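You operate a simulated robot arm through the tools that you are given. There is no shell and no other tool.

The job below is to be done with a simulated two-armed robot. You get a single attempt, and the scene is never put back.

Task
Swap the black roller in the line for the blue one from the holder.
Fine: the line is switched off; pull its red latch out and push it in again; the black roller goes in the empty holder seat.

It is judged by the outcome, as a careful person would: the job done as asked, and still so three seconds after it is handed in. It fails if anything else is knocked over, pushed out of place, dropped, spilled or broken.

Robot
Two 7-joint arms with two-finger parallel grippers on one trunk that stands fixed in place. Base frame: the origin is at the foot of the trunk, x ahead of it, y to its left, z up. Units: mm, rad, N and s.
The left shoulder is at [50, 161, 1048], the right one opposite. With the tool pointing down near the work surface each hand reaches from about 220 to 680 mm from the base axis, measured 20 degrees to its own side. Payload 3.43 kg a hand.
The TCP of each hand is the grasp point between the finger pads, 30 mm short of the fingertips. In the tool frame z runs along the fingers and y along their closing line. Largest opening 94 mm; finger width 28, thickness 10; the body of the gripper, 50 by 96 mm, starts 55 mm behind the TCP.
Orientation is told as [roll, pitch, yaw] about the base's x, y, z axes, in that order, counted from this pose: with the fingers straight down and closing along the base's y, the tool's x points along the base's -x, its y along +y and its z along -z.

Tools
- The arms move only by the tool jog_arm. It takes "left_deltas", "right_deltas" or both (then of equal length, played together; a hand with none holds still); each is a list of rows, each a list of 3 entries, a list of its own where there are three numbers: the closure in counts, from 0 (fully open) to 255 (shut), then the shift along the tool's x, y, z in units of 30 mm (1.0 is 30 mm), then the turn, a rotation vector about the tool's x, y, z in units of 6 degrees (1.0 is 6 degrees). In form: [[hand, [tx, ty, tz], [ax, ay, az]], ...]. A call has 1 to 20 rows; each row shifts and turns the commanded pose from where the row before left it, along the tool's axes as they then stand. A call with a number of a shift or a turn outside -1 to 1 is refused whole. A row lasts 0.2 s, in which the tool goes at most 50 mm and 0.15 rad; a call with a longer step from one row to the next is refused whole, and so is a gripper value outside its range. Where a pose cannot be reached the arm comes as near as it can. A force on the tool above 40 N (or 10 N above the force at the start of the call, whichever is more), or a blocked arm, ends the call early, and 0.2 s more pass. The fingers move at their own pace (about 45 mm/s each) and stop on an object; they squeeze with about 34 N. The grip force told is the motor's: it shows also when the fingers shut on nothing. Time passes only in rows, and 0.2 s behind the last, so rows that do not move let the fingers close. It gives the time, the measured TCP pose, the force on the tool (base axes), the opening and the grip force at its end, in the units of the frame above (readings bear some noise), with the torque about the TCP (base axes, N m) and any sound that the robot's microphone picked up.
- Cameras (640 x 400 px; columns grow to the right, rows downward): "scene" is now at [99.3, 56.5, 1154.8]; the picture's right is [0.77, -0.64, 0.00], its down [-0.45, -0.55, -0.70] and it looks along [0.45, 0.54, -0.71] (base axes); focal length 214 px, centre (320, 200). "left" rides on the left gripper at [76, -14, -103] in its tool frame; the picture's right is [0.18, 0.98, 0.00], its down [-0.75, 0.14, -0.64] and it looks along [-0.63, 0.12, 0.77] (tool axes); focal length 243 px, centre (320, 200). "right" rides on the right gripper at [76, 14, -102] in its tool frame; the picture's right is [-0.18, 0.98, 0.00], its down [-0.75, -0.14, -0.64] and it looks along [-0.63, -0.12, 0.77] (tool axes); focal length 243 px, centre (320, 200). There is no depth. A picture from a camera that has moved, and an enlarged one, comes with that camera's place and axes in the base frame and with its lens. The place of the scene camera against the robot may be out by one fixed shift of up to 12 mm in any direction.
- snapshot(camera): a new picture of that camera. No time passes.
- lift_body(by): slides the trunk up (or, below 0, down) by that many mm; the arms and the scene camera ride with it, the base frame stays. It gives what a move gives, with no picture.
- turn_head(pan, tilt): turns the head with the scene camera to pan (to the left, within 1.396 rad either way) and tilt (down, from -0.506 to 1.204), counted from straight ahead of the robot. It gives what a move gives.
- enlarge(camera, box): a new picture of the part [left, top, right, bottom] of that camera's present view, enlarged. No time passes.
- finish_job(): hands the job in; it is judged then, once.

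Nothing tells you positions but the pictures and the camera data. Unless the task says otherwise, let go and move clear before handing in.

The tools are called after ">>>" by a JSON object that holds its "api" and its "payload". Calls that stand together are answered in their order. jog_arm: Moves the arms, as the interface text tells. Its arguments: {"type":"object","properties":{"left_deltas":{"type":"array","items":{"type":"array"}},"right_deltas":{"type":"array","items":{"type":"array"}}},"required":[]} The other tools are called the same way: lift_body (by) moves the trunk up or down; turn_head (pan, tilt) turns the head that bears the scene camera; snapshot (camera) takes a picture; enlarge (camera, box) takes an enlarged picture of a part of a camera's view; finish_job () hands the job in.

At the start:

```text
clock: 0.0
left_tool_pos: [336.9, 444.7, 923.1]
left_tcp_rot: [0.001, 0.0, 0.0]
left_force: [0.3, -0.3, 0.4]
left_wrist_torque: [-0.02, -0.02, 0.02]
left_finger_gap: 93.8
left_finger_force: 0.0
right_tool_pos: [406.4, 52.3, 959.1]
right_tcp_rot: [0.0, 0.0, -0.001]
right_force: [0.3, 0.2, -0.4]
right_wrist_torque: [0.04, 0.02, 0.0]
right_finger_gap: 94.0
right_finger_force: 0.0
trunk travel left (down, up): [-75.0, 192.0]
head pan, tilt (commanded): [0.88, 0.791]
```

scene: 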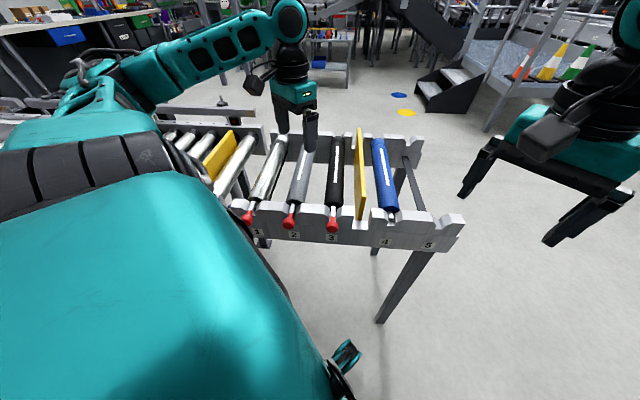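
right: 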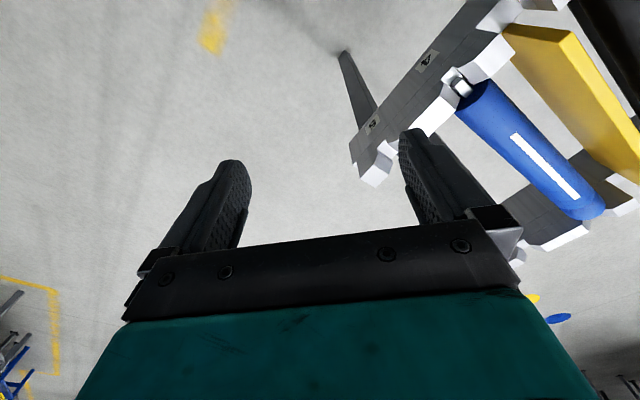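
left: 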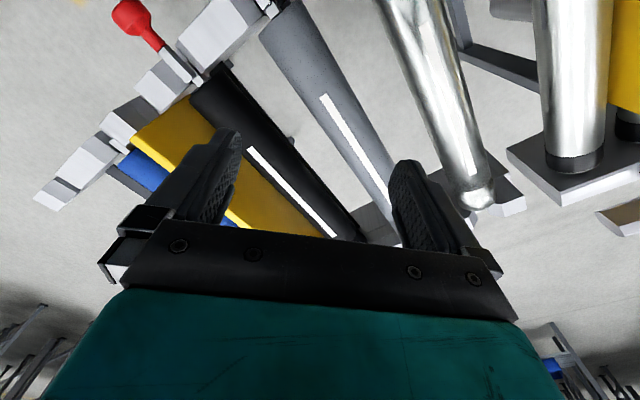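

I see a roller line with positions 1–5: chrome, grey and black rollers with red latches at 1–3, then a yellow divider, the blue roller at 4 and an empty seat at 5. I'll look closer before I move anything.

>>> {"api": "enlarge", "payload": {"camera": "scene", "box": [220, 120, 480, 280]}}

>>> {"api": "enlarge", "payload": {"camera": "left", "box": [20, 0, 420, 250]}}

>>> {"api": "enlarge", "payload": {"camera": "right", "box": [320, 0, 640, 260]}}

```text
2.46 times, centred on (350, 200) of scene
camera zoom: at [99.3, 56.5, 1154.8], right [0.77, -0.64, 0.0], down [-0.45, -0.55, -0.7], along [0.45, 0.54, -0.71], focal length 528 px, centre (246, 200)
```

zoom: 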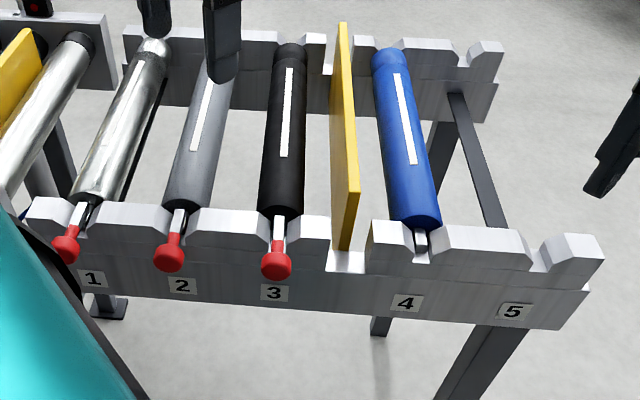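

```text
1.60 times, centred on (220, 125) of left
camera zoom: at [261.0, 429.8, 1027.0], right [-0.18, 0.98, 0.0], down [0.75, 0.14, 0.64], along [0.63, 0.12, -0.77], focal length 388 px, centre (480, 320)
```

zoom: 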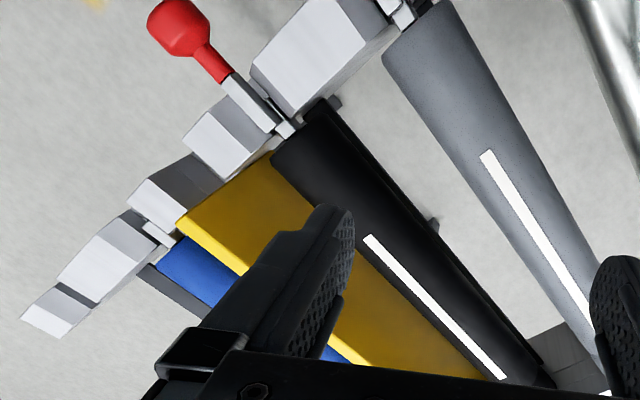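

```text
1.54 times, centred on (480, 130) of right
camera zoom: at [330.5, 67.0, 1061.0], right [0.18, 0.98, 0.0], down [0.75, -0.14, 0.64], along [0.63, -0.12, -0.77], focal length 373 px, centre (74, 308)
```

zoom: 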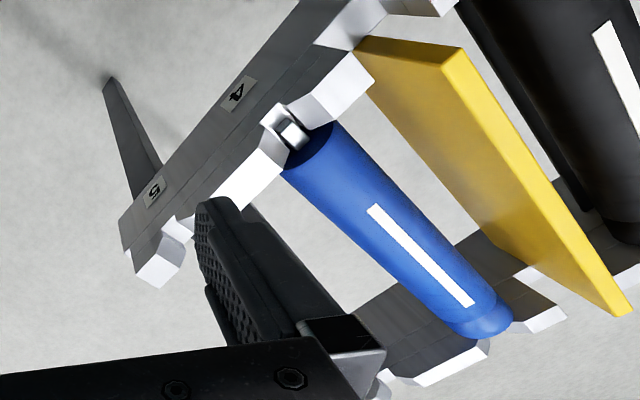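

The rail runs at about -45° in plan, with the roller axes along roughly [0.7, 0.7]. I'm moving the left hand up and turning it to line up with the rollers, to get a clean view of the near rail.

>>> {"api": "jog_arm", "payload": {"left_deltas": [[0, [0.26, -0.86, -0.17], [0, 0, 0]], [0, [0.26, -0.86, -0.17], [0, 0, 0]], [0, [0.26, -0.86, -0.17], [0, 0, 0]], [0, [0.26, -0.86, -0.17], [0, 0, 0]], [0, [0.26, -0.86, -0.17], [0, 0, 0]], [0, [0.26, -0.86, -0.17], [0, 0, 0]], [0, [0, 0, 0], [0, 0, -0.94]], [0, [0, 0, 0], [0, 0, -0.94]], [0, [0, 0, 0], [0, 0, -0.94]], [0, [0, 0, 0], [0, 0, -0.94]], [0, [0, 0, 0], [0, 0, -0.94]], [0, [0, 0, 0], [0, 0, -0.94]], [0, [0, 0, 0], [0, 0, -0.94]], [0, [0, 0, 0], [0, 0, -0.94]], [0, [0, 0, 0], [0, 0, 0]]]}}

>>> {"api": "snapshot", "payload": {"camera": "left"}}

>>> {"api": "snapshot", "payload": {"camera": "scene"}}

```text
clock: 3.2
left_tool_pos: [290.0, 288.2, 954.5]
left_tcp_rot: [0.001, -0.001, 0.789]
left_force: [-0.7, -0.5, 0.2]
left_wrist_torque: [-0.04, 0.0, 0.01]
left_finger_gap: 94.0
left_finger_force: 0.1
right_tool_pos: [406.5, 51.0, 959.7]
right_tcp_rot: [-0.001, 0.0, 0.0]
right_force: [-0.4, -0.6, -0.2]
right_wrist_torque: [0.01, 0.02, 0.03]
right_finger_gap: 94.1
right_finger_force: 0.1
trunk travel left (down, up): [-75.0, 192.0]
head pan, tilt (commanded): [0.88, 0.791]
```

```text
taken
camera left: at [246.8, 225.2, 1057.6], right [-0.83, 0.56, 0.0], down [0.43, 0.63, 0.64], along [0.36, 0.53, -0.77], focal length 243 px, centre (320, 200)
```

left: 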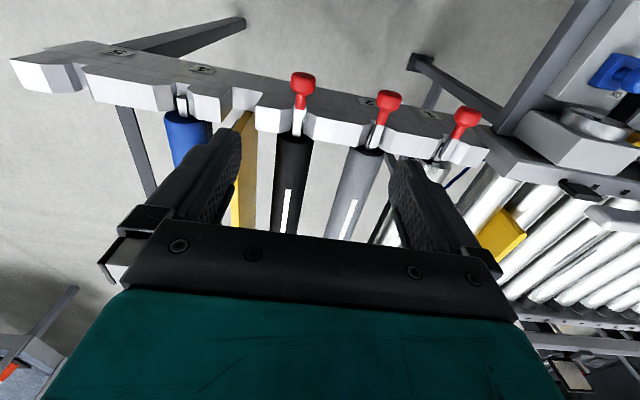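

```text
taken
camera scene: at [99.3, 56.5, 1154.8], right [0.77, -0.64, 0.0], down [-0.45, -0.55, -0.7], along [0.45, 0.54, -0.71], focal length 214 px, centre (320, 200)
```

scene: 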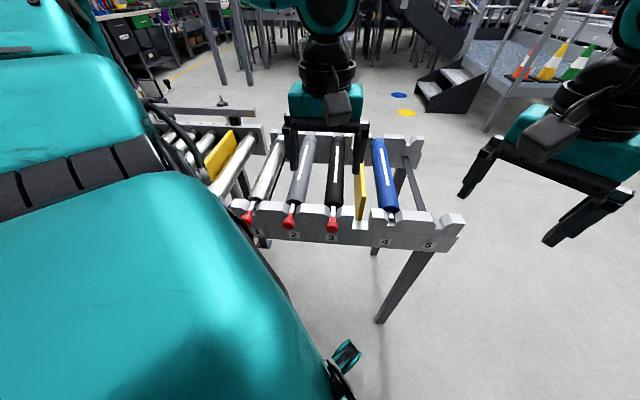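

>>> {"api": "enlarge", "payload": {"camera": "left", "box": [220, 50, 420, 175]}}

>>> {"api": "enlarge", "payload": {"camera": "left", "box": [0, 30, 280, 205]}}

>>> {"api": "enlarge", "payload": {"camera": "scene", "box": [220, 120, 480, 280]}}

```text
3.20 times, centred on (320, 112) of left
camera zoom: at [246.8, 225.2, 1057.6], right [-0.83, 0.56, 0.0], down [0.43, 0.63, 0.64], along [0.36, 0.53, -0.77], focal length 776 px, centre (320, 480)
```

zoom: 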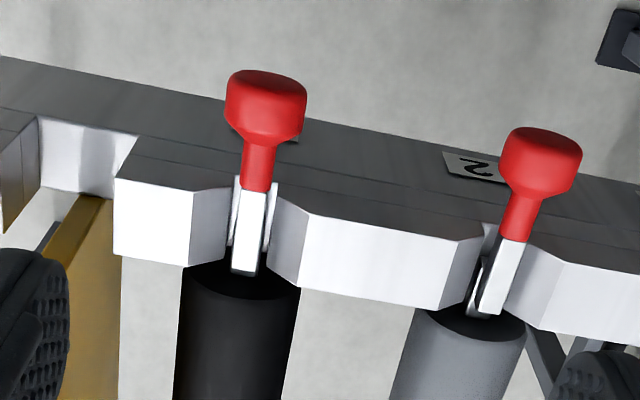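

```text
2.29 times, centred on (140, 118) of left
camera zoom: at [246.8, 225.2, 1057.6], right [-0.83, 0.56, 0.0], down [0.43, 0.63, 0.64], along [0.36, 0.53, -0.77], focal length 555 px, centre (731, 389)
```

zoom: 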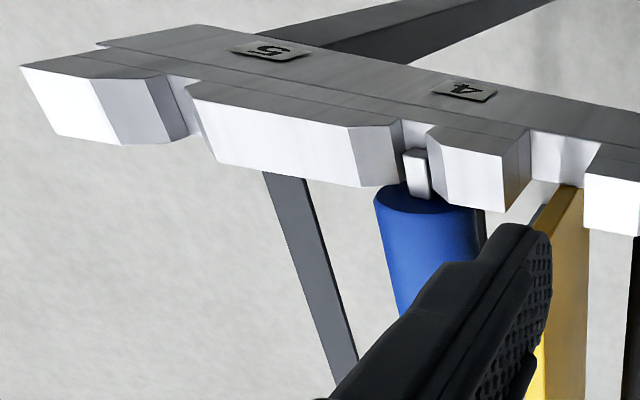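

```text
2.46 times, centred on (350, 200) of scene
camera zoom: at [99.3, 56.5, 1154.8], right [0.77, -0.64, 0.0], down [-0.45, -0.55, -0.7], along [0.45, 0.54, -0.71], focal length 528 px, centre (246, 200)
```

zoom: 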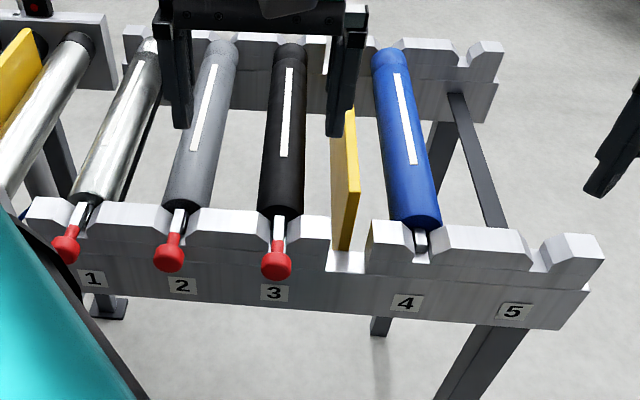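

The latch bars lie flat along the roller axis at z≈765, and the rail runs at exactly -45°. Next I'm moving the left hand forward over the rollers to see the far rail and the seats.

>>> {"api": "jog_arm", "payload": {"left_deltas": [[0, [-0.89, -0.33, 0], [0, 0, 0]], [0, [-0.89, -0.33, 0], [0, 0, 0]], [0, [-0.89, -0.33, 0], [0, 0, 0]], [0, [-0.89, -0.33, 0], [0, 0, 0]], [0, [-0.89, -0.33, 0], [0, 0, 0]], [0, [-0.89, -0.33, 0], [0, 0, 0]], [0, [-0.89, -0.33, 0], [0, 0, 0]], [0, [-0.89, -0.33, 0], [0, 0, 0]], [0, [0, 0, 0], [0, 0, 0]]]}}

>>> {"api": "snapshot", "payload": {"camera": "left"}}

>>> {"api": "enlarge", "payload": {"camera": "left", "box": [0, 0, 400, 250]}}

>>> {"api": "enlarge", "payload": {"camera": "left", "box": [220, 0, 540, 200]}}

```text
clock: 5.2
left_tool_pos: [497.0, 383.0, 954.8]
left_tcp_rot: [0.001, 0.0, 0.786]
left_force: [-0.1, 0.5, -0.7]
left_wrist_torque: [-0.01, 0.0, 0.0]
left_finger_gap: 94.1
left_finger_force: 0.1
right_tool_pos: [406.7, 51.6, 958.4]
right_tcp_rot: [-0.001, 0.0, 0.0]
right_force: [0.1, 0.0, 0.6]
right_wrist_torque: [-0.03, -0.03, 0.0]
right_finger_gap: 93.9
right_finger_force: 0.1
trunk travel left (down, up): [-75.0, 192.0]
head pan, tilt (commanded): [0.88, 0.791]
```

```text
taken
camera left: at [453.9, 320.4, 1057.7], right [-0.83, 0.56, 0.0], down [0.43, 0.63, 0.64], along [0.36, 0.53, -0.77], focal length 243 px, centre (320, 200)
```

left: 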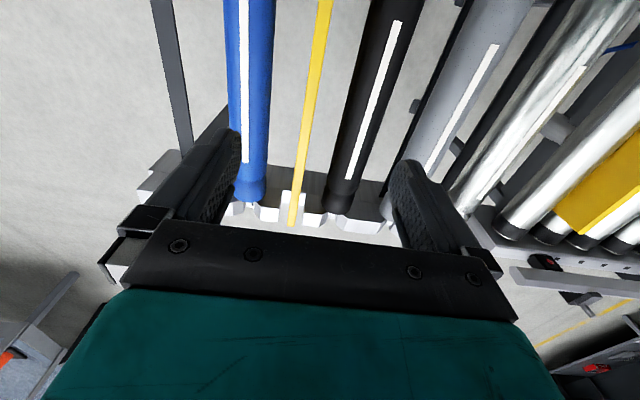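

```text
1.60 times, centred on (200, 125) of left
camera zoom: at [453.9, 320.4, 1057.7], right [-0.83, 0.56, 0.0], down [0.43, 0.63, 0.64], along [0.36, 0.53, -0.77], focal length 388 px, centre (512, 320)
```

zoom: 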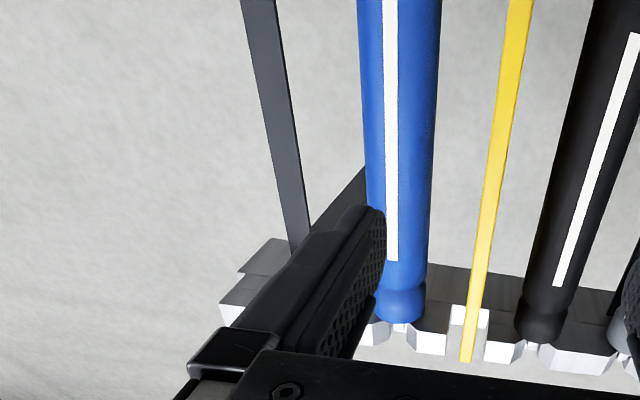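

```text
2.00 times, centred on (380, 100) of left
camera zoom: at [453.9, 320.4, 1057.7], right [-0.83, 0.56, 0.0], down [0.43, 0.63, 0.64], along [0.36, 0.53, -0.77], focal length 485 px, centre (200, 400)
```

zoom: 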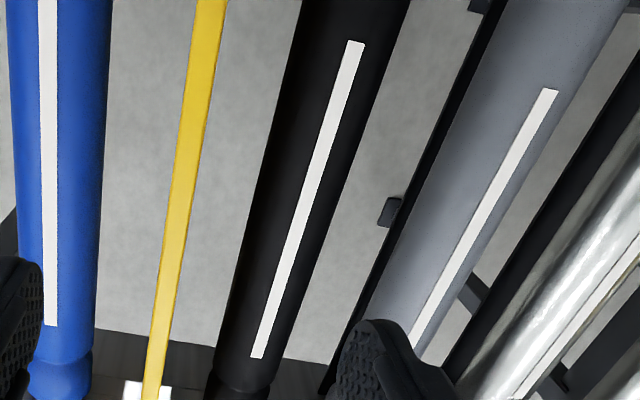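

The roller bodies span about w=478 to 803 along their axis, with centres near w=640. The yellow divider stands above them. I'm shifting over the gap between the black and grey rollers to check what lies under the fingers.

>>> {"api": "jog_arm", "payload": {"left_deltas": [[0, [0, 0.84, 0], [0, 0, 0]], [0, [0, 0.84, 0], [0, 0, 0]], [0, [0, 0.84, 0], [0, 0, 0]], [0, [0, 0.84, 0], [0, 0, 0]], [0, [0, 0.84, 0], [0, 0, 0]], [0, [0, 0, 0], [0, 0, 0]]]}}

>>> {"api": "enlarge", "payload": {"camera": "left", "box": [160, 0, 480, 200]}}

>>> {"api": "snapshot", "payload": {"camera": "left"}}

```text
clock: 6.6
left_tool_pos: [406.6, 474.9, 955.0]
left_tcp_rot: [-0.001, 0.001, 0.786]
left_force: [-0.6, 0.2, 0.8]
left_wrist_torque: [0.04, 0.04, -0.03]
left_finger_gap: 93.6
left_finger_force: 0.1
right_tool_pos: [406.2, 51.2, 959.1]
right_tcp_rot: [0.002, 0.001, 0.0]
right_force: [-0.4, -0.5, -0.2]
right_wrist_torque: [0.0, -0.02, -0.02]
right_finger_gap: 94.1
right_finger_force: 0.1
trunk travel left (down, up): [-75.0, 192.0]
head pan, tilt (commanded): [0.88, 0.791]
```

```text
2.00 times, centred on (320, 100) of left
camera zoom: at [363.7, 409.9, 1057.8], right [-0.83, 0.56, 0.0], down [0.43, 0.63, 0.64], along [0.36, 0.53, -0.77], focal length 485 px, centre (320, 400)
```

zoom: 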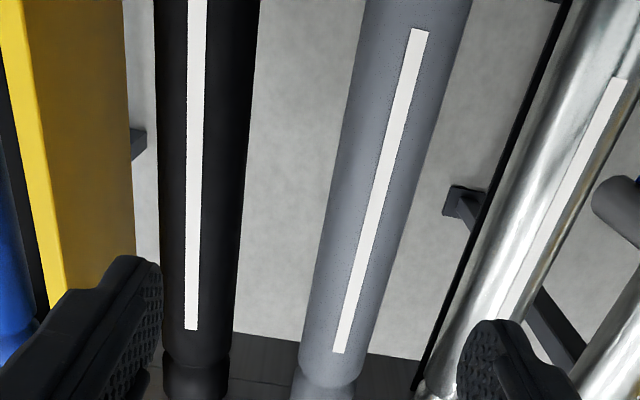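

```text
taken
camera left: at [363.7, 409.9, 1057.8], right [-0.83, 0.56, 0.0], down [0.43, 0.63, 0.64], along [0.36, 0.53, -0.77], focal length 243 px, centre (320, 200)
```

left: 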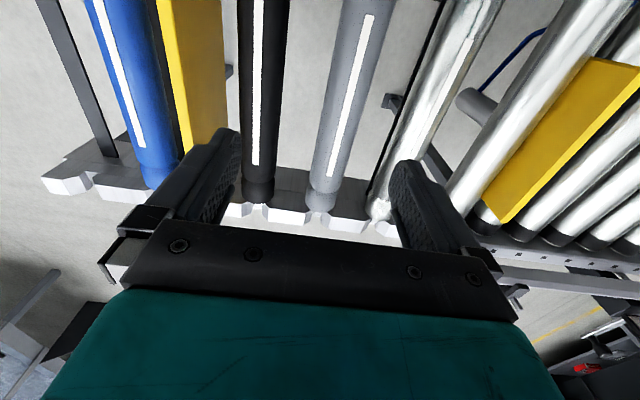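

The space beside the black roller is clear. The divider spans about u=82–94 with its top near z=814. Now I'm bringing the left hand above latch 3 (u≈20.5, w≈407) for a closer measurement.

>>> {"api": "jog_arm", "payload": {"left_deltas": [[0, [0.9, -0.287, 0.3], [0, 0, 0]], [0, [0.9, -0.287, 0.3], [0, 0, 0]], [0, [0.9, -0.287, 0.3], [0, 0, 0]], [0, [0.9, -0.287, 0.3], [0, 0, 0]], [0, [0.9, -0.287, 0.3], [0, 0, 0]], [0, [0.9, -0.287, 0.3], [0, 0, 0]], [0, [0.9, -0.287, 0.3], [0, 0, 0]], [0, [0.9, -0.287, 0.3], [0, 0, 0]], [0, [0, 0, 0], [0, 0, 0]]]}}

>>> {"api": "snapshot", "payload": {"camera": "left"}}

>>> {"api": "enlarge", "payload": {"camera": "left", "box": [220, 50, 420, 175]}}

>>> {"api": "enlarge", "payload": {"camera": "scene", "box": [260, 140, 400, 230]}}

```text
clock: 8.6
left_tool_pos: [303.7, 271.4, 882.7]
left_tcp_rot: [-0.001, 0.0, 0.787]
left_force: [-0.3, -0.4, -0.7]
left_wrist_torque: [0.0, 0.0, 0.02]
left_finger_gap: 93.9
left_finger_force: 0.0
right_tool_pos: [406.1, 51.4, 958.6]
right_tcp_rot: [-0.001, 0.0, -0.001]
right_force: [-0.4, -0.4, 0.2]
right_wrist_torque: [0.0, -0.02, 0.01]
right_finger_gap: 94.3
right_finger_force: 0.1
trunk travel left (down, up): [-75.0, 192.0]
head pan, tilt (commanded): [0.88, 0.791]
```

```text
taken
camera left: at [260.9, 207.6, 985.3], right [-0.83, 0.56, 0.0], down [0.43, 0.63, 0.64], along [0.36, 0.53, -0.77], focal length 243 px, centre (320, 200)
```

left: 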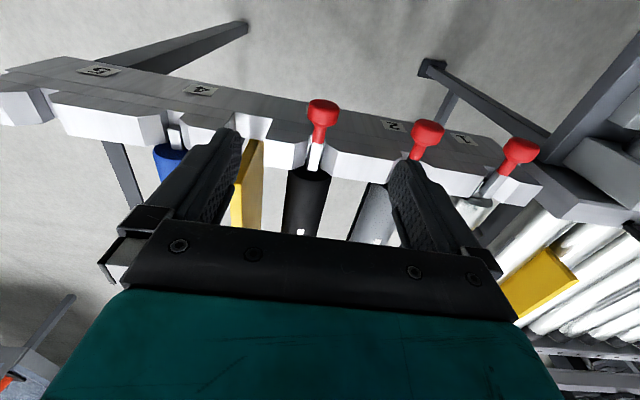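

```text
3.20 times, centred on (320, 112) of left
camera zoom: at [260.9, 207.6, 985.3], right [-0.83, 0.56, 0.0], down [0.43, 0.63, 0.64], along [0.36, 0.53, -0.77], focal length 776 px, centre (320, 480)
```

zoom: 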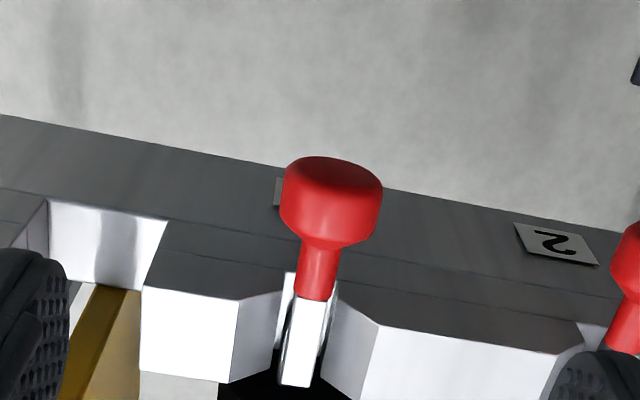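

```text
4.44 times, centred on (330, 185) of scene
camera zoom: at [99.3, 56.4, 1154.8], right [0.77, -0.64, 0.0], down [-0.45, -0.55, -0.7], along [0.45, 0.54, -0.71], focal length 953 px, centre (276, 267)
```

zoom: 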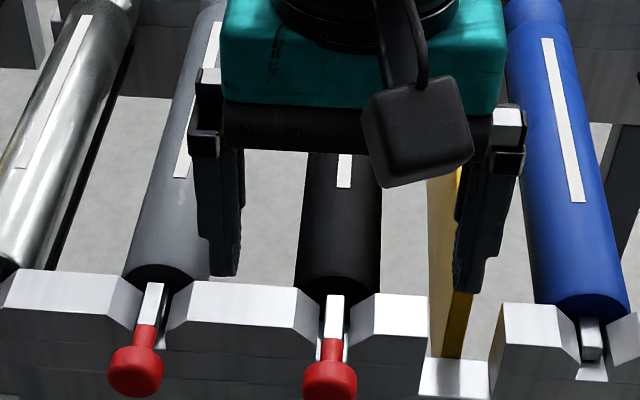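

The latch head is at about [303, 274, 767] and the bar is horizontal along the roller axis. I'm lowering the open left hand over the head and closing on it.

>>> {"api": "jog_arm", "payload": {"left_deltas": [[0, [-0.06, 0.083, 0.77], [0, 0, 0]], [0, [0, 0, 0.77], [0, 0, 0]], [0, [0, 0, 0.77], [0, 0, 0]], [0, [0, 0, 0.77], [0, 0, 0]], [0, [0, 0, 0.77], [0, 0, 0]], [0, [0, 0, 0], [0, 0, 0]]]}}

>>> {"api": "enlarge", "payload": {"camera": "left", "box": [160, 50, 480, 250]}}

>>> {"api": "enlarge", "payload": {"camera": "scene", "box": [260, 160, 400, 250]}}

```text
clock: 10.0
left_tool_pos: [303.5, 273.8, 767.0]
left_tcp_rot: [0.002, 0.0, 0.788]
left_force: [0.4, -0.7, -0.5]
left_wrist_torque: [0.01, 0.0, -0.03]
left_finger_gap: 94.1
left_finger_force: 0.0
right_tool_pos: [405.3, 51.5, 959.1]
right_tcp_rot: [-0.002, 0.001, -0.001]
right_force: [0.0, 0.2, -0.3]
right_wrist_torque: [0.0, 0.02, 0.0]
right_finger_gap: 93.9
right_finger_force: 0.0
trunk travel left (down, up): [-75.0, 192.0]
head pan, tilt (commanded): [0.88, 0.791]
```

```text
2.00 times, centred on (320, 150) of left
camera zoom: at [260.0, 211.4, 869.6], right [-0.83, 0.56, 0.0], down [0.43, 0.63, 0.64], along [0.36, 0.53, -0.77], focal length 485 px, centre (320, 300)
```

zoom: 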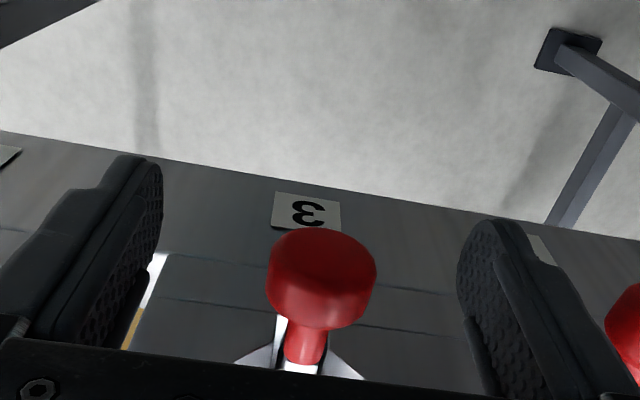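

```text
4.44 times, centred on (330, 205) of scene
camera zoom: at [99.3, 56.5, 1154.8], right [0.77, -0.64, 0.0], down [-0.45, -0.55, -0.7], along [0.45, 0.54, -0.71], focal length 953 px, centre (276, 178)
```

zoom: 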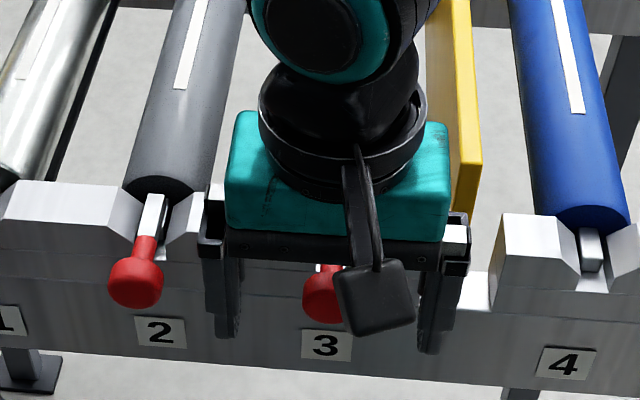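

The head sits centred between the fingers. I'm closing on it.

>>> {"api": "jog_arm", "payload": {"left_deltas": [[255, [0, 0, 0], [0, 0, 0]], [255, [0, 0, 0], [0, 0, 0]], [255, [0, 0, 0], [0, 0, 0]], [255, [0, 0, 0], [0, 0, 0]], [255, [0, 0, 0], [0, 0, 0]], [255, [0, 0, 0], [0, 0, 0]]]}}

>>> {"api": "enlarge", "payload": {"camera": "left", "box": [160, 50, 480, 250]}}

```text
clock: 11.4
left_tool_pos: [303.3, 274.8, 768.0]
left_tcp_rot: [0.0, 0.0, 0.787]
left_force: [1.0, -0.4, -0.8]
left_wrist_torque: [0.02, 0.0, 0.0]
left_finger_gap: 27.4
left_finger_force: 44.3
right_tool_pos: [406.8, 51.8, 958.7]
right_tcp_rot: [0.002, -0.002, -0.001]
right_force: [0.2, -0.4, -0.1]
right_wrist_torque: [-0.02, -0.02, -0.01]
right_finger_gap: 94.2
right_finger_force: 0.0
trunk travel left (down, up): [-75.0, 192.0]
head pan, tilt (commanded): [0.88, 0.791]
```

```text
2.00 times, centred on (320, 150) of left
camera zoom: at [260.0, 211.3, 869.9], right [-0.83, 0.56, 0.0], down [0.43, 0.63, 0.64], along [0.36, 0.53, -0.77], focal length 485 px, centre (320, 300)
```

zoom: 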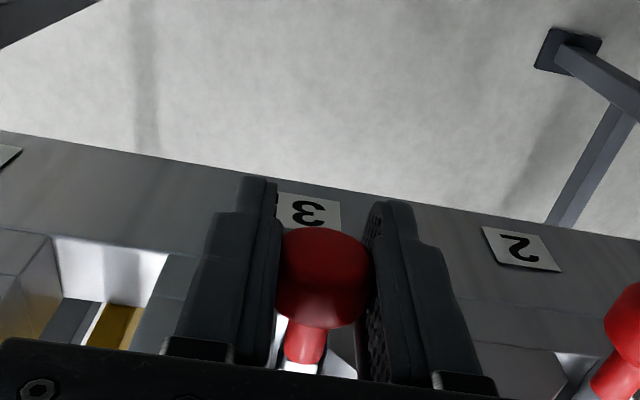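

The head is gripped at a 27.4 mm gap. Now I'm pulling it straight out along the roller axis in small steps, watching the force.

>>> {"api": "jog_arm", "payload": {"left_deltas": [[255, [0.1, 0, 0], [0, 0, 0]], [255, [0.1, 0, 0], [0, 0, 0]], [255, [0.1, 0, 0], [0, 0, 0]], [255, [0.1, 0, 0], [0, 0, 0]], [255, [0.1, 0, 0], [0, 0, 0]], [255, [0, 0, 0], [0, 0, 0]]]}}

>>> {"api": "snapshot", "payload": {"camera": "left"}}

>>> {"api": "enlarge", "payload": {"camera": "left", "box": [160, 50, 480, 250]}}

>>> {"api": "enlarge", "payload": {"camera": "scene", "box": [260, 160, 400, 250]}}

```text
clock: 12.8
left_tool_pos: [291.7, 263.8, 767.5]
left_tcp_rot: [0.001, 0.0, 0.789]
left_force: [1.3, -0.1, -3.7]
left_wrist_torque: [0.12, -0.14, 0.09]
left_finger_gap: 27.1
left_finger_force: 45.0
right_tool_pos: [405.8, 51.6, 958.2]
right_tcp_rot: [0.0, 0.0, -0.001]
right_force: [-1.0, 0.2, 0.6]
right_wrist_torque: [-0.02, 0.05, -0.01]
right_finger_gap: 93.9
right_finger_force: 0.0
trunk travel left (down, up): [-75.0, 192.0]
head pan, tilt (commanded): [0.88, 0.791]
```

```text
taken
camera left: at [249.1, 200.4, 870.0], right [-0.83, 0.56, 0.0], down [0.43, 0.63, 0.64], along [0.36, 0.53, -0.77], focal length 243 px, centre (320, 200)
```

left: 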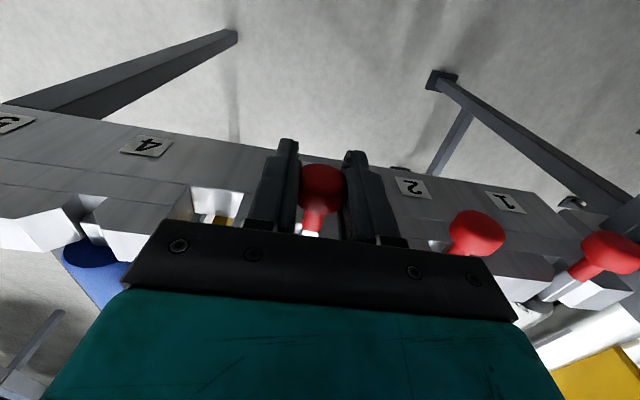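

```text
2.00 times, centred on (320, 150) of left
camera zoom: at [249.1, 200.4, 870.0], right [-0.83, 0.56, 0.0], down [0.43, 0.63, 0.64], along [0.36, 0.53, -0.77], focal length 485 px, centre (320, 300)
```

zoom: 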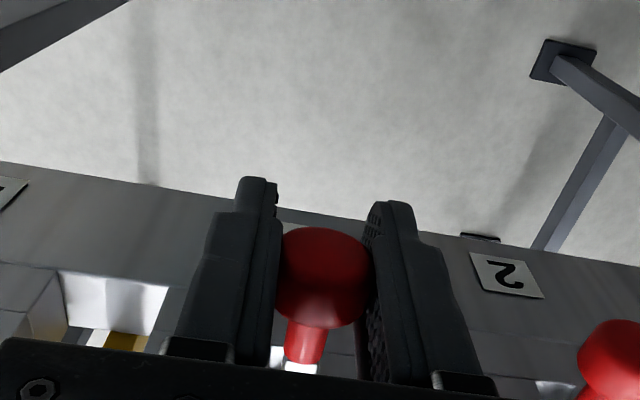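

```text
4.44 times, centred on (330, 205) of scene
camera zoom: at [99.5, 56.6, 1154.8], right [0.77, -0.64, 0.0], down [-0.45, -0.55, -0.7], along [0.45, 0.54, -0.71], focal length 953 px, centre (276, 178)
```

zoom: 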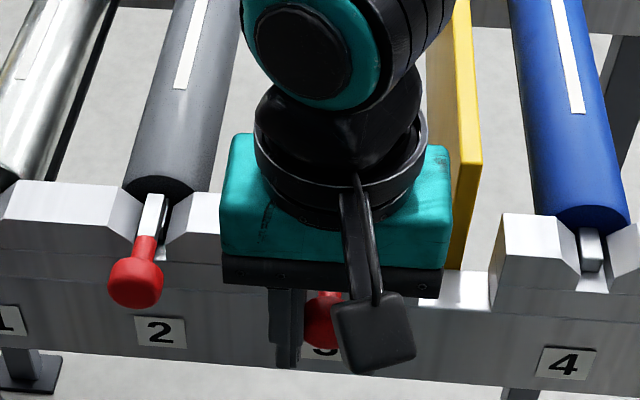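

The latch slid 16 mm with little force. I'm carrying on in small steps to find its stop.

>>> {"api": "jog_arm", "payload": {"left_deltas": [[255, [0.1, 0, 0], [0, 0, 0]], [255, [0.1, 0, 0], [0, 0, 0]], [255, [0.1, 0, 0], [0, 0, 0]], [255, [0, 0, 0], [0, 0, 0]]]}}

>>> {"api": "enlarge", "payload": {"camera": "left", "box": [160, 50, 480, 250]}}

```text
clock: 13.8
left_tool_pos: [287.5, 259.9, 768.1]
left_tcp_rot: [-0.001, -0.004, 0.788]
left_force: [7.9, 10.9, 3.5]
left_wrist_torque: [-0.4, 0.39, 0.2]
left_finger_gap: 27.3
left_finger_force: 45.6
right_tool_pos: [406.7, 52.4, 959.3]
right_tcp_rot: [-0.001, 0.002, 0.0]
right_force: [0.7, -0.2, -0.4]
right_wrist_torque: [-0.02, 0.01, 0.0]
right_finger_gap: 94.0
right_finger_force: 0.0
trunk travel left (down, up): [-75.0, 192.0]
head pan, tilt (commanded): [0.88, 0.791]
```

```text
2.00 times, centred on (320, 150) of left
camera zoom: at [244.2, 195.4, 869.6], right [-0.83, 0.56, 0.0], down [0.43, 0.63, 0.64], along [0.36, 0.53, -0.76], focal length 485 px, centre (320, 300)
```

zoom: 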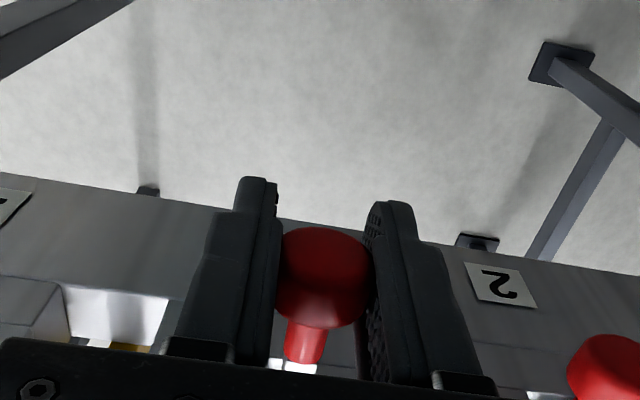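

Resistance rose to about 13 N at 22 mm of travel, so this is the end stop. I'm releasing, rising clear and checking that the latch stays out.

>>> {"api": "jog_arm", "payload": {"left_deltas": [[255, [-0.06, 0, 0], [0, 0, 0]], [0, [0, 0, 0], [0, 0, 0]], [0, [0, 0, 0], [0, 0, 0]], [0, [0, 0, 0], [0, 0, 0]], [0, [0, 0, 0], [0, 0, 0]], [0, [0, 0, -0.5], [0, 0, 0]], [0, [0, 0, -0.9], [0, 0, 0]], [0, [0, 0, -0.9], [0, 0, 0]], [0, [0, 0, -0.9], [0, 0, 0]], [0, [0, 0, -0.9], [0, 0, 0]], [0, [0, 0, -0.9], [0, 0, 0]], [0, [0, 0, 0], [0, 0, 0]]]}}

>>> {"api": "snapshot", "payload": {"camera": "left"}}

>>> {"api": "enlarge", "payload": {"camera": "left", "box": [220, 50, 420, 175]}}

>>> {"api": "enlarge", "payload": {"camera": "scene", "box": [260, 160, 400, 250]}}

```text
clock: 16.4
left_tool_pos: [286.6, 259.4, 917.5]
left_tcp_rot: [0.0, -0.001, 0.787]
left_force: [-0.5, 0.6, -0.3]
left_wrist_torque: [-0.03, 0.01, 0.0]
left_finger_gap: 94.1
left_finger_force: 0.0
right_tool_pos: [406.0, 51.5, 958.4]
right_tcp_rot: [0.001, -0.001, 0.0]
right_force: [0.3, -0.7, 0.5]
right_wrist_torque: [0.04, 0.0, 0.04]
right_finger_gap: 94.0
right_finger_force: 0.0
trunk travel left (down, up): [-75.0, 192.0]
head pan, tilt (commanded): [0.88, 0.791]
```

```text
taken
camera left: at [244.3, 195.2, 1020.4], right [-0.83, 0.56, 0.0], down [0.43, 0.63, 0.64], along [0.36, 0.53, -0.77], focal length 243 px, centre (320, 200)
```

left: 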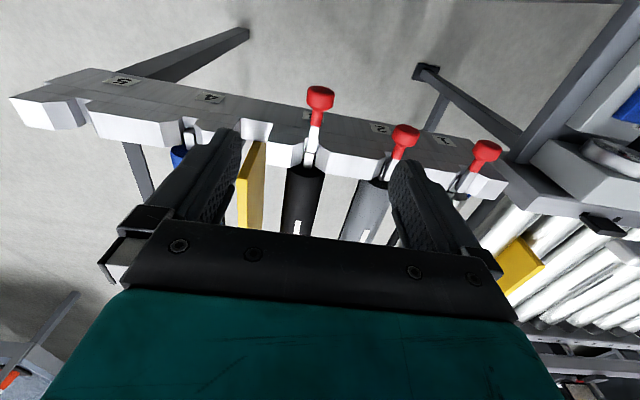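

```text
3.20 times, centred on (320, 112) of left
camera zoom: at [244.3, 195.2, 1020.4], right [-0.83, 0.56, 0.0], down [0.43, 0.63, 0.64], along [0.36, 0.53, -0.77], focal length 776 px, centre (320, 480)
```

zoom: 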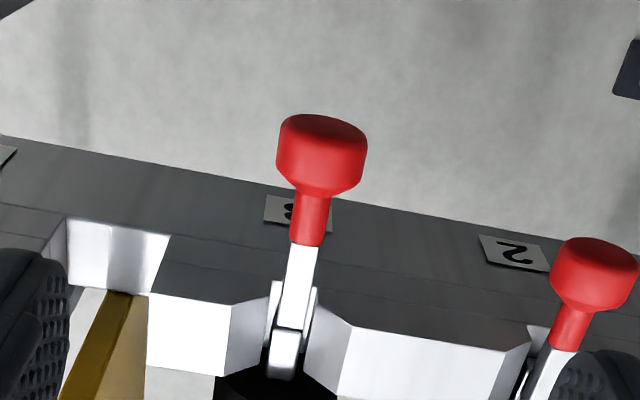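

```text
4.44 times, centred on (330, 205) of scene
camera zoom: at [99.2, 56.5, 1154.8], right [0.77, -0.64, 0.0], down [-0.45, -0.55, -0.7], along [0.45, 0.54, -0.71], focal length 953 px, centre (276, 178)
```

zoom: 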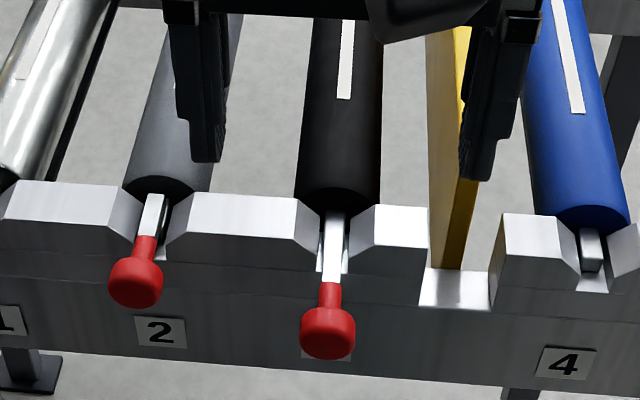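

>>> {"api": "enlarge", "payload": {"camera": "left", "box": [285, 120, 345, 175]}}

>>> {"api": "enlarge", "payload": {"camera": "scene", "box": [315, 195, 355, 225]}}

>>> {"api": "enlarge", "payload": {"camera": "scene", "box": [370, 195, 420, 230]}}

```text
7.27 times, centred on (315, 148) of left
camera zoom: at [244.3, 195.2, 1020.4], right [-0.83, 0.56, 0.0], down [0.43, 0.63, 0.64], along [0.36, 0.53, -0.77], focal length 1764 px, centre (356, 582)
```

zoom: 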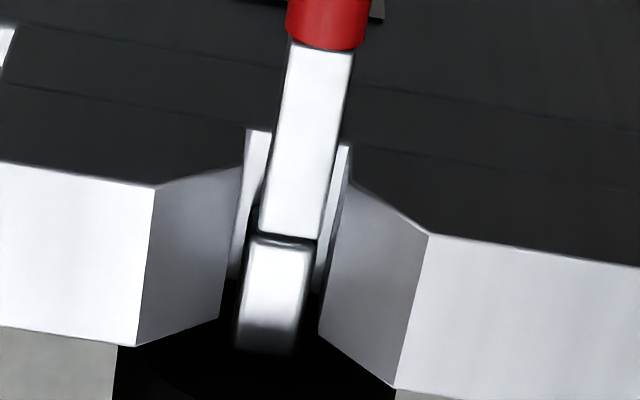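

```text
13.33 times, centred on (335, 210) of scene
camera zoom: at [99.2, 56.5, 1154.8], right [0.77, -0.64, 0.0], down [-0.45, -0.55, -0.7], along [0.45, 0.54, -0.71], focal length 2860 px, centre (120, 67)
```

zoom: 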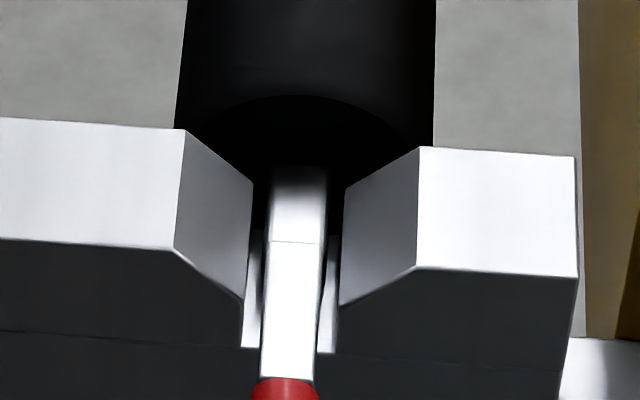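

```text
11.43 times, centred on (395, 212) of scene
camera zoom: at [99.2, 56.5, 1154.8], right [0.77, -0.64, 0.0], down [-0.45, -0.55, -0.7], along [0.45, 0.54, -0.71], focal length 2451 px, centre (-537, 57)
```

zoom: 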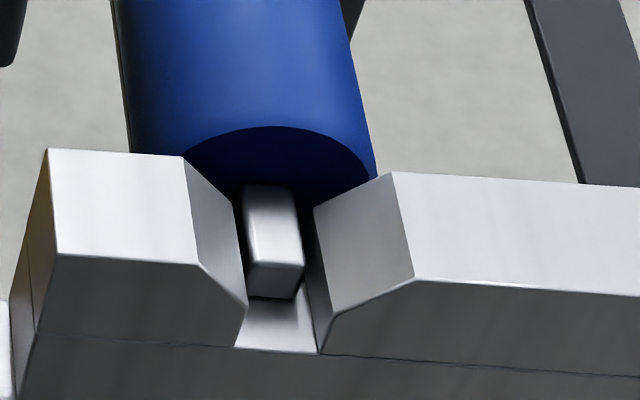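

The latch stays out and its bar end has cleared the axle tab. Before lifting anything, I'm testing with the empty hand whether the left arm can reach the roller-centre grasp point at seat 5 (u≈266, w≈638).

>>> {"api": "jog_arm", "payload": {"left_deltas": [[60, [-0.7, -0.6856, 0], [0, 0, 0]], [60, [-0.7, -0.6856, 0], [0, 0, 0]], [60, [-0.7, -0.6856, 0], [0, 0, 0]], [60, [-0.7, -0.6856, 0], [0, 0, 0]], [60, [-0.7, -0.6856, 0], [0, 0, 0]], [60, [-0.7, -0.6856, 0], [0, 0, 0]], [60, [-0.7, -0.6856, 0], [0, 0, 0]], [60, [-0.7, -0.6856, 0], [0, 0, 0]], [60, [-0.7, -0.6856, 0], [0, 0, 0]], [60, [-0.7, -0.6856, 0], [0, 0, 0]], [60, [-0.7, -0.6856, 0], [0, 0, 0]], [60, [-0.7, -0.6856, 0], [0, 0, 0]], [60, [0, 0, 0], [0, 0, 0]]]}}

>>> {"api": "snapshot", "payload": {"camera": "left"}}

>>> {"api": "snapshot", "payload": {"camera": "scene"}}

>>> {"api": "snapshot", "payload": {"camera": "right"}}

```text
clock: 19.2
left_tool_pos: [576.0, 287.3, 925.0]
left_tcp_rot: [-0.001, 0.001, 0.788]
left_force: [0.0, 0.3, -0.9]
left_wrist_torque: [0.02, 0.01, -0.01]
left_finger_gap: 71.9
left_finger_force: 0.1
left hand out of reach, approached as far as the arm can: row 10, 11, 12
right_tool_pos: [406.4, 51.5, 959.0]
right_tcp_rot: [-0.001, 0.001, 0.0]
right_force: [-0.6, 0.2, -0.5]
right_wrist_torque: [0.0, 0.0, 0.02]
right_finger_gap: 94.1
right_finger_force: 0.0
trunk travel left (down, up): [-75.0, 192.0]
head pan, tilt (commanded): [0.88, 0.791]
```

```text
taken
camera left: at [531.4, 223.7, 1027.6], right [-0.83, 0.56, 0.0], down [0.43, 0.63, 0.64], along [0.36, 0.53, -0.77], focal length 243 px, centre (320, 200)
```

left: 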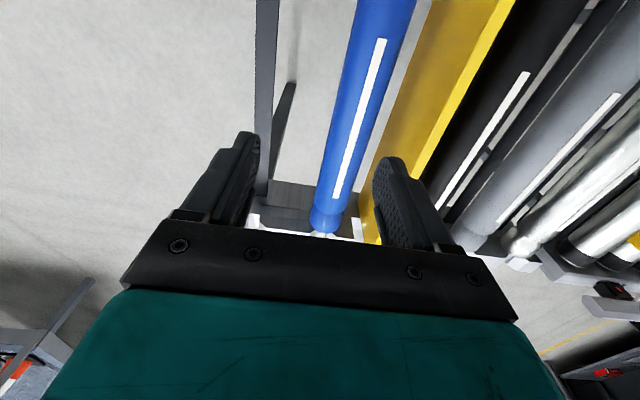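

```text
taken
camera scene: at [99.3, 56.5, 1154.8], right [0.77, -0.64, 0.0], down [-0.45, -0.55, -0.7], along [0.45, 0.54, -0.71], focal length 214 px, centre (320, 200)
```

scene: 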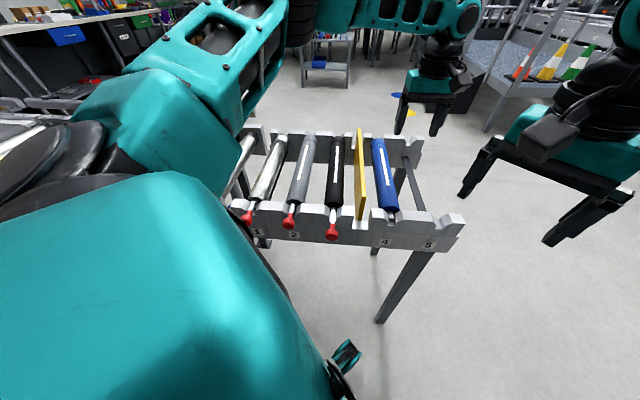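

```text
taken
camera right: at [330.5, 67.0, 1061.1], right [0.18, 0.98, 0.0], down [0.75, -0.14, 0.64], along [0.63, -0.12, -0.77], focal length 243 px, centre (320, 200)
```

right: 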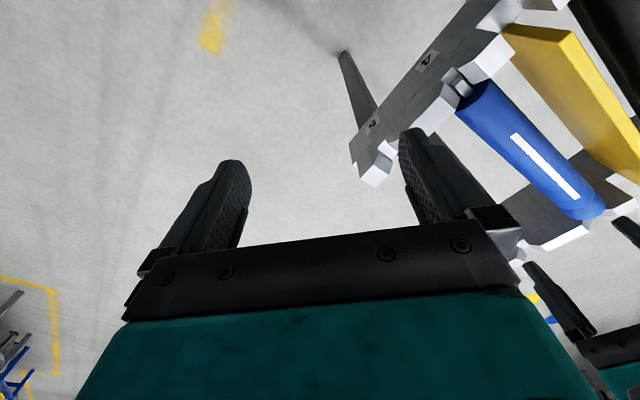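

The left arm runs out at 644 mm here with the fingers vertical, so I'll tilt the hand about its closing axis, fingers leaning forward, to bring the wrist closer. First I'm measuring seat 5 with the right camera.

>>> {"api": "enlarge", "payload": {"camera": "right", "box": [335, 40, 535, 165]}}

>>> {"api": "enlarge", "payload": {"camera": "scene", "box": [360, 180, 480, 260]}}

>>> {"api": "enlarge", "payload": {"camera": "scene", "box": [310, 120, 440, 200]}}

```text
3.20 times, centred on (435, 102) of right
camera zoom: at [330.5, 67.0, 1061.1], right [0.18, 0.98, 0.0], down [0.75, -0.14, 0.64], along [0.63, -0.12, -0.77], focal length 776 px, centre (-48, 512)
```

zoom: 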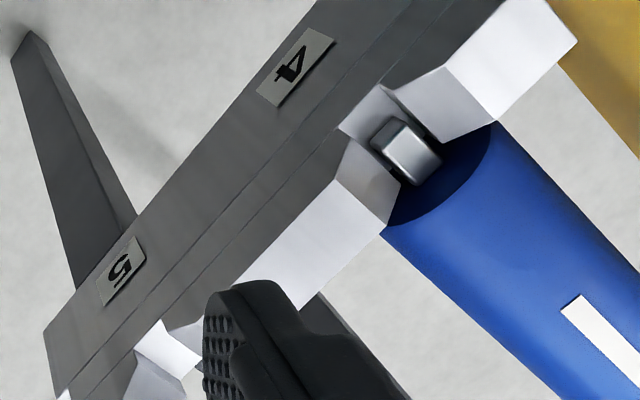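

```text
5.00 times, centred on (420, 220) of scene
camera zoom: at [99.3, 56.5, 1154.8], right [0.77, -0.64, 0.0], down [-0.45, -0.55, -0.7], along [0.45, 0.54, -0.71], focal length 1072 px, centre (-180, 100)
```

zoom: 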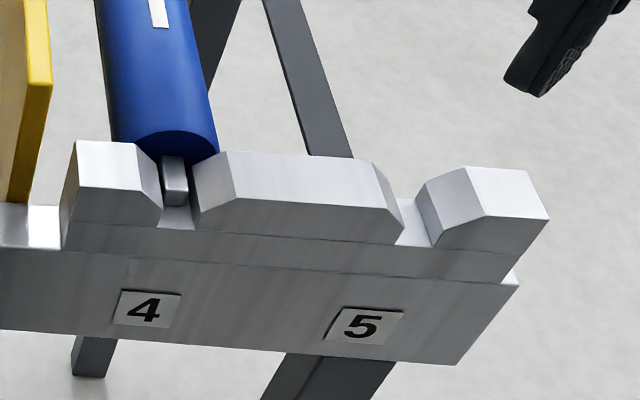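

```text
4.92 times, centred on (375, 160) of scene
camera zoom: at [99.3, 56.5, 1154.8], right [0.77, -0.64, 0.0], down [-0.45, -0.55, -0.7], along [0.45, 0.54, -0.71], focal length 1056 px, centre (49, 397)
```

zoom: 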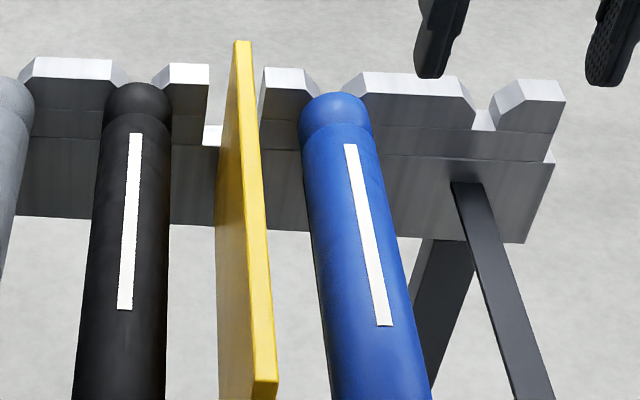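

Slot 5 looks about 109 mm beyond slot 4 along the rail. I'm moving the left camera straight in front of slots 4 and 5 to measure that more precisely.

>>> {"api": "jog_arm", "payload": {"left_deltas": [[60, [0.9, 0.067, 0], [0, 0, 0]], [60, [0.9, 0.067, 0], [0, 0, 0]], [60, [0.9, 0.067, 0], [0, 0, 0]], [60, [0.9, 0.067, 0], [0, 0, 0]], [60, [0.9, 0.067, 0], [0, 0, 0]], [60, [0.9, 0.067, 0], [0, 0, 0]], [60, [0.9, 0.067, 0], [0, 0, 0]], [60, [0, 0, 0], [0, 0, 0]]]}}

>>> {"api": "snapshot", "payload": {"camera": "left"}}

>>> {"api": "enlarge", "payload": {"camera": "left", "box": [240, 0, 520, 175]}}

```text
clock: 20.6
left_tool_pos: [457.9, 190.4, 924.3]
left_tcp_rot: [-0.003, -0.007, 0.809]
left_force: [-0.4, 3.2, 0.9]
left_wrist_torque: [-0.43, 0.09, -0.14]
left_finger_gap: 71.9
left_finger_force: 0.0
right_tool_pos: [404.6, 48.7, 956.5]
right_tcp_rot: [-0.014, 0.009, 0.006]
right_force: [0.3, -2.5, -1.1]
right_wrist_torque: [0.14, 0.02, -0.02]
right_finger_gap: 92.3
right_finger_force: 0.0
trunk travel left (down, up): [-75.0, 192.0]
head pan, tilt (commanded): [0.88, 0.791]
stopped in row 7 (left hand): the force on the tool passed its limit at 59 N (the readings are from after the stop); the commanded pose is now the measured one
```

```text
taken
camera left: at [416.9, 125.4, 1026.9], right [-0.84, 0.54, 0.0], down [0.41, 0.64, 0.65], along [0.35, 0.54, -0.76], focal length 243 px, centre (320, 200)
```

left: 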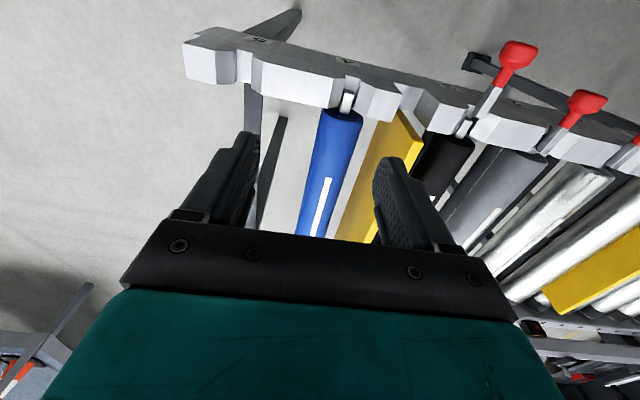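

```text
2.29 times, centred on (380, 88) of left
camera zoom: at [416.9, 125.4, 1026.9], right [-0.84, 0.54, 0.0], down [0.41, 0.64, 0.65], along [0.35, 0.54, -0.76], focal length 555 px, centre (183, 457)
```

zoom: 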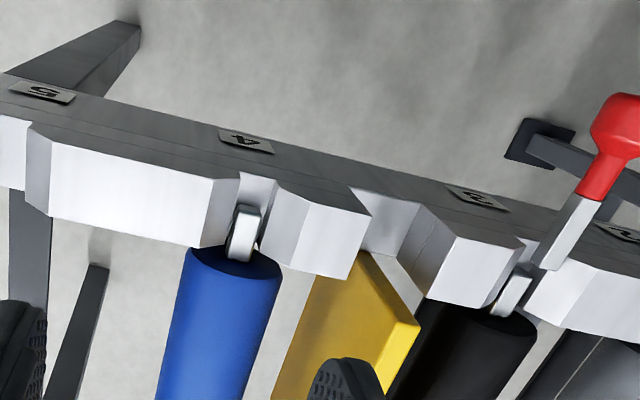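

The left hand brushed the parked right hand in free air. Nothing in the scene was touched. I'm backing the left hand off and moving the right arm well out of the way.

>>> {"api": "jog_arm", "payload": {"left_deltas": [[60, [0, 0.5, -0.2], [0, 0, 0]], [60, [0, 0.8, -0.2], [0, 0, 0]], [60, [0, 0.5, 0], [0, 0, 0]], [60, [0, 0, 0], [0, 0, 0]], [60, [0, 0, 0], [0, 0, 0]], [60, [0, 0, 0], [0, 0, 0]], [60, [0, 0, 0], [0, 0, 0]]], "right_deltas": [[0, [0, -0.5, 0], [0, 0, 0]], [0, [0, -0.9, 0], [0, 0, 0]], [0, [0.3, -0.9, 0], [0, 0, 0]], [0, [0.3, -0.9, 0], [0, 0, 0]], [0, [0.3, -0.9, 0], [0, 0, 0]], [0, [0.3, -0.9, 0], [0, 0, 0]], [0, [0, 0, 0], [0, 0, 0]]]}}

>>> {"api": "snapshot", "payload": {"camera": "right"}}

>>> {"api": "snapshot", "payload": {"camera": "scene"}}

>>> {"api": "snapshot", "payload": {"camera": "left"}}

```text
clock: 22.2
left_tool_pos: [419.7, 226.9, 937.6]
left_tcp_rot: [-0.003, -0.009, 0.81]
left_force: [0.2, -0.2, -0.1]
left_wrist_torque: [0.0, -0.03, -0.01]
left_finger_gap: 71.6
left_finger_force: 0.0
right_tool_pos: [368.5, -103.0, 961.5]
right_tcp_rot: [-0.014, 0.007, 0.009]
right_force: [0.2, -0.1, 0.9]
right_wrist_torque: [0.0, -0.03, -0.01]
right_finger_gap: 94.0
right_finger_force: 0.1
trunk travel left (down, up): [-75.0, 192.0]
head pan, tilt (commanded): [0.88, 0.791]
```

```text
taken
camera right: at [293.9, -86.8, 1063.2], right [0.18, 0.98, -0.01], down [0.76, -0.13, 0.64], along [0.63, -0.12, -0.77], focal length 243 px, centre (320, 200)
```

right: 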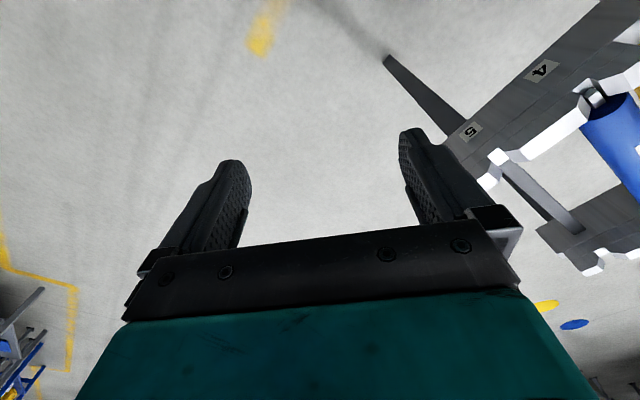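

```text
taken
camera scene: at [99.2, 56.3, 1154.8], right [0.77, -0.64, 0.0], down [-0.45, -0.55, -0.7], along [0.45, 0.54, -0.71], focal length 214 px, centre (320, 200)
```

scene: 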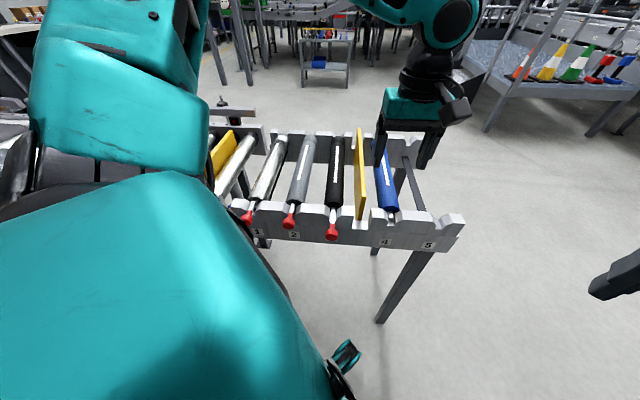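

```text
taken
camera left: at [377.2, 161.8, 1039.3], right [-0.84, 0.54, 0.0], down [0.41, 0.64, 0.65], along [0.35, 0.54, -0.76], focal length 243 px, centre (320, 200)
```

left: 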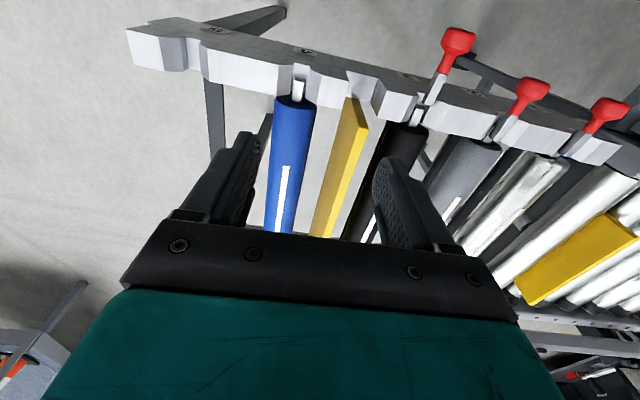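

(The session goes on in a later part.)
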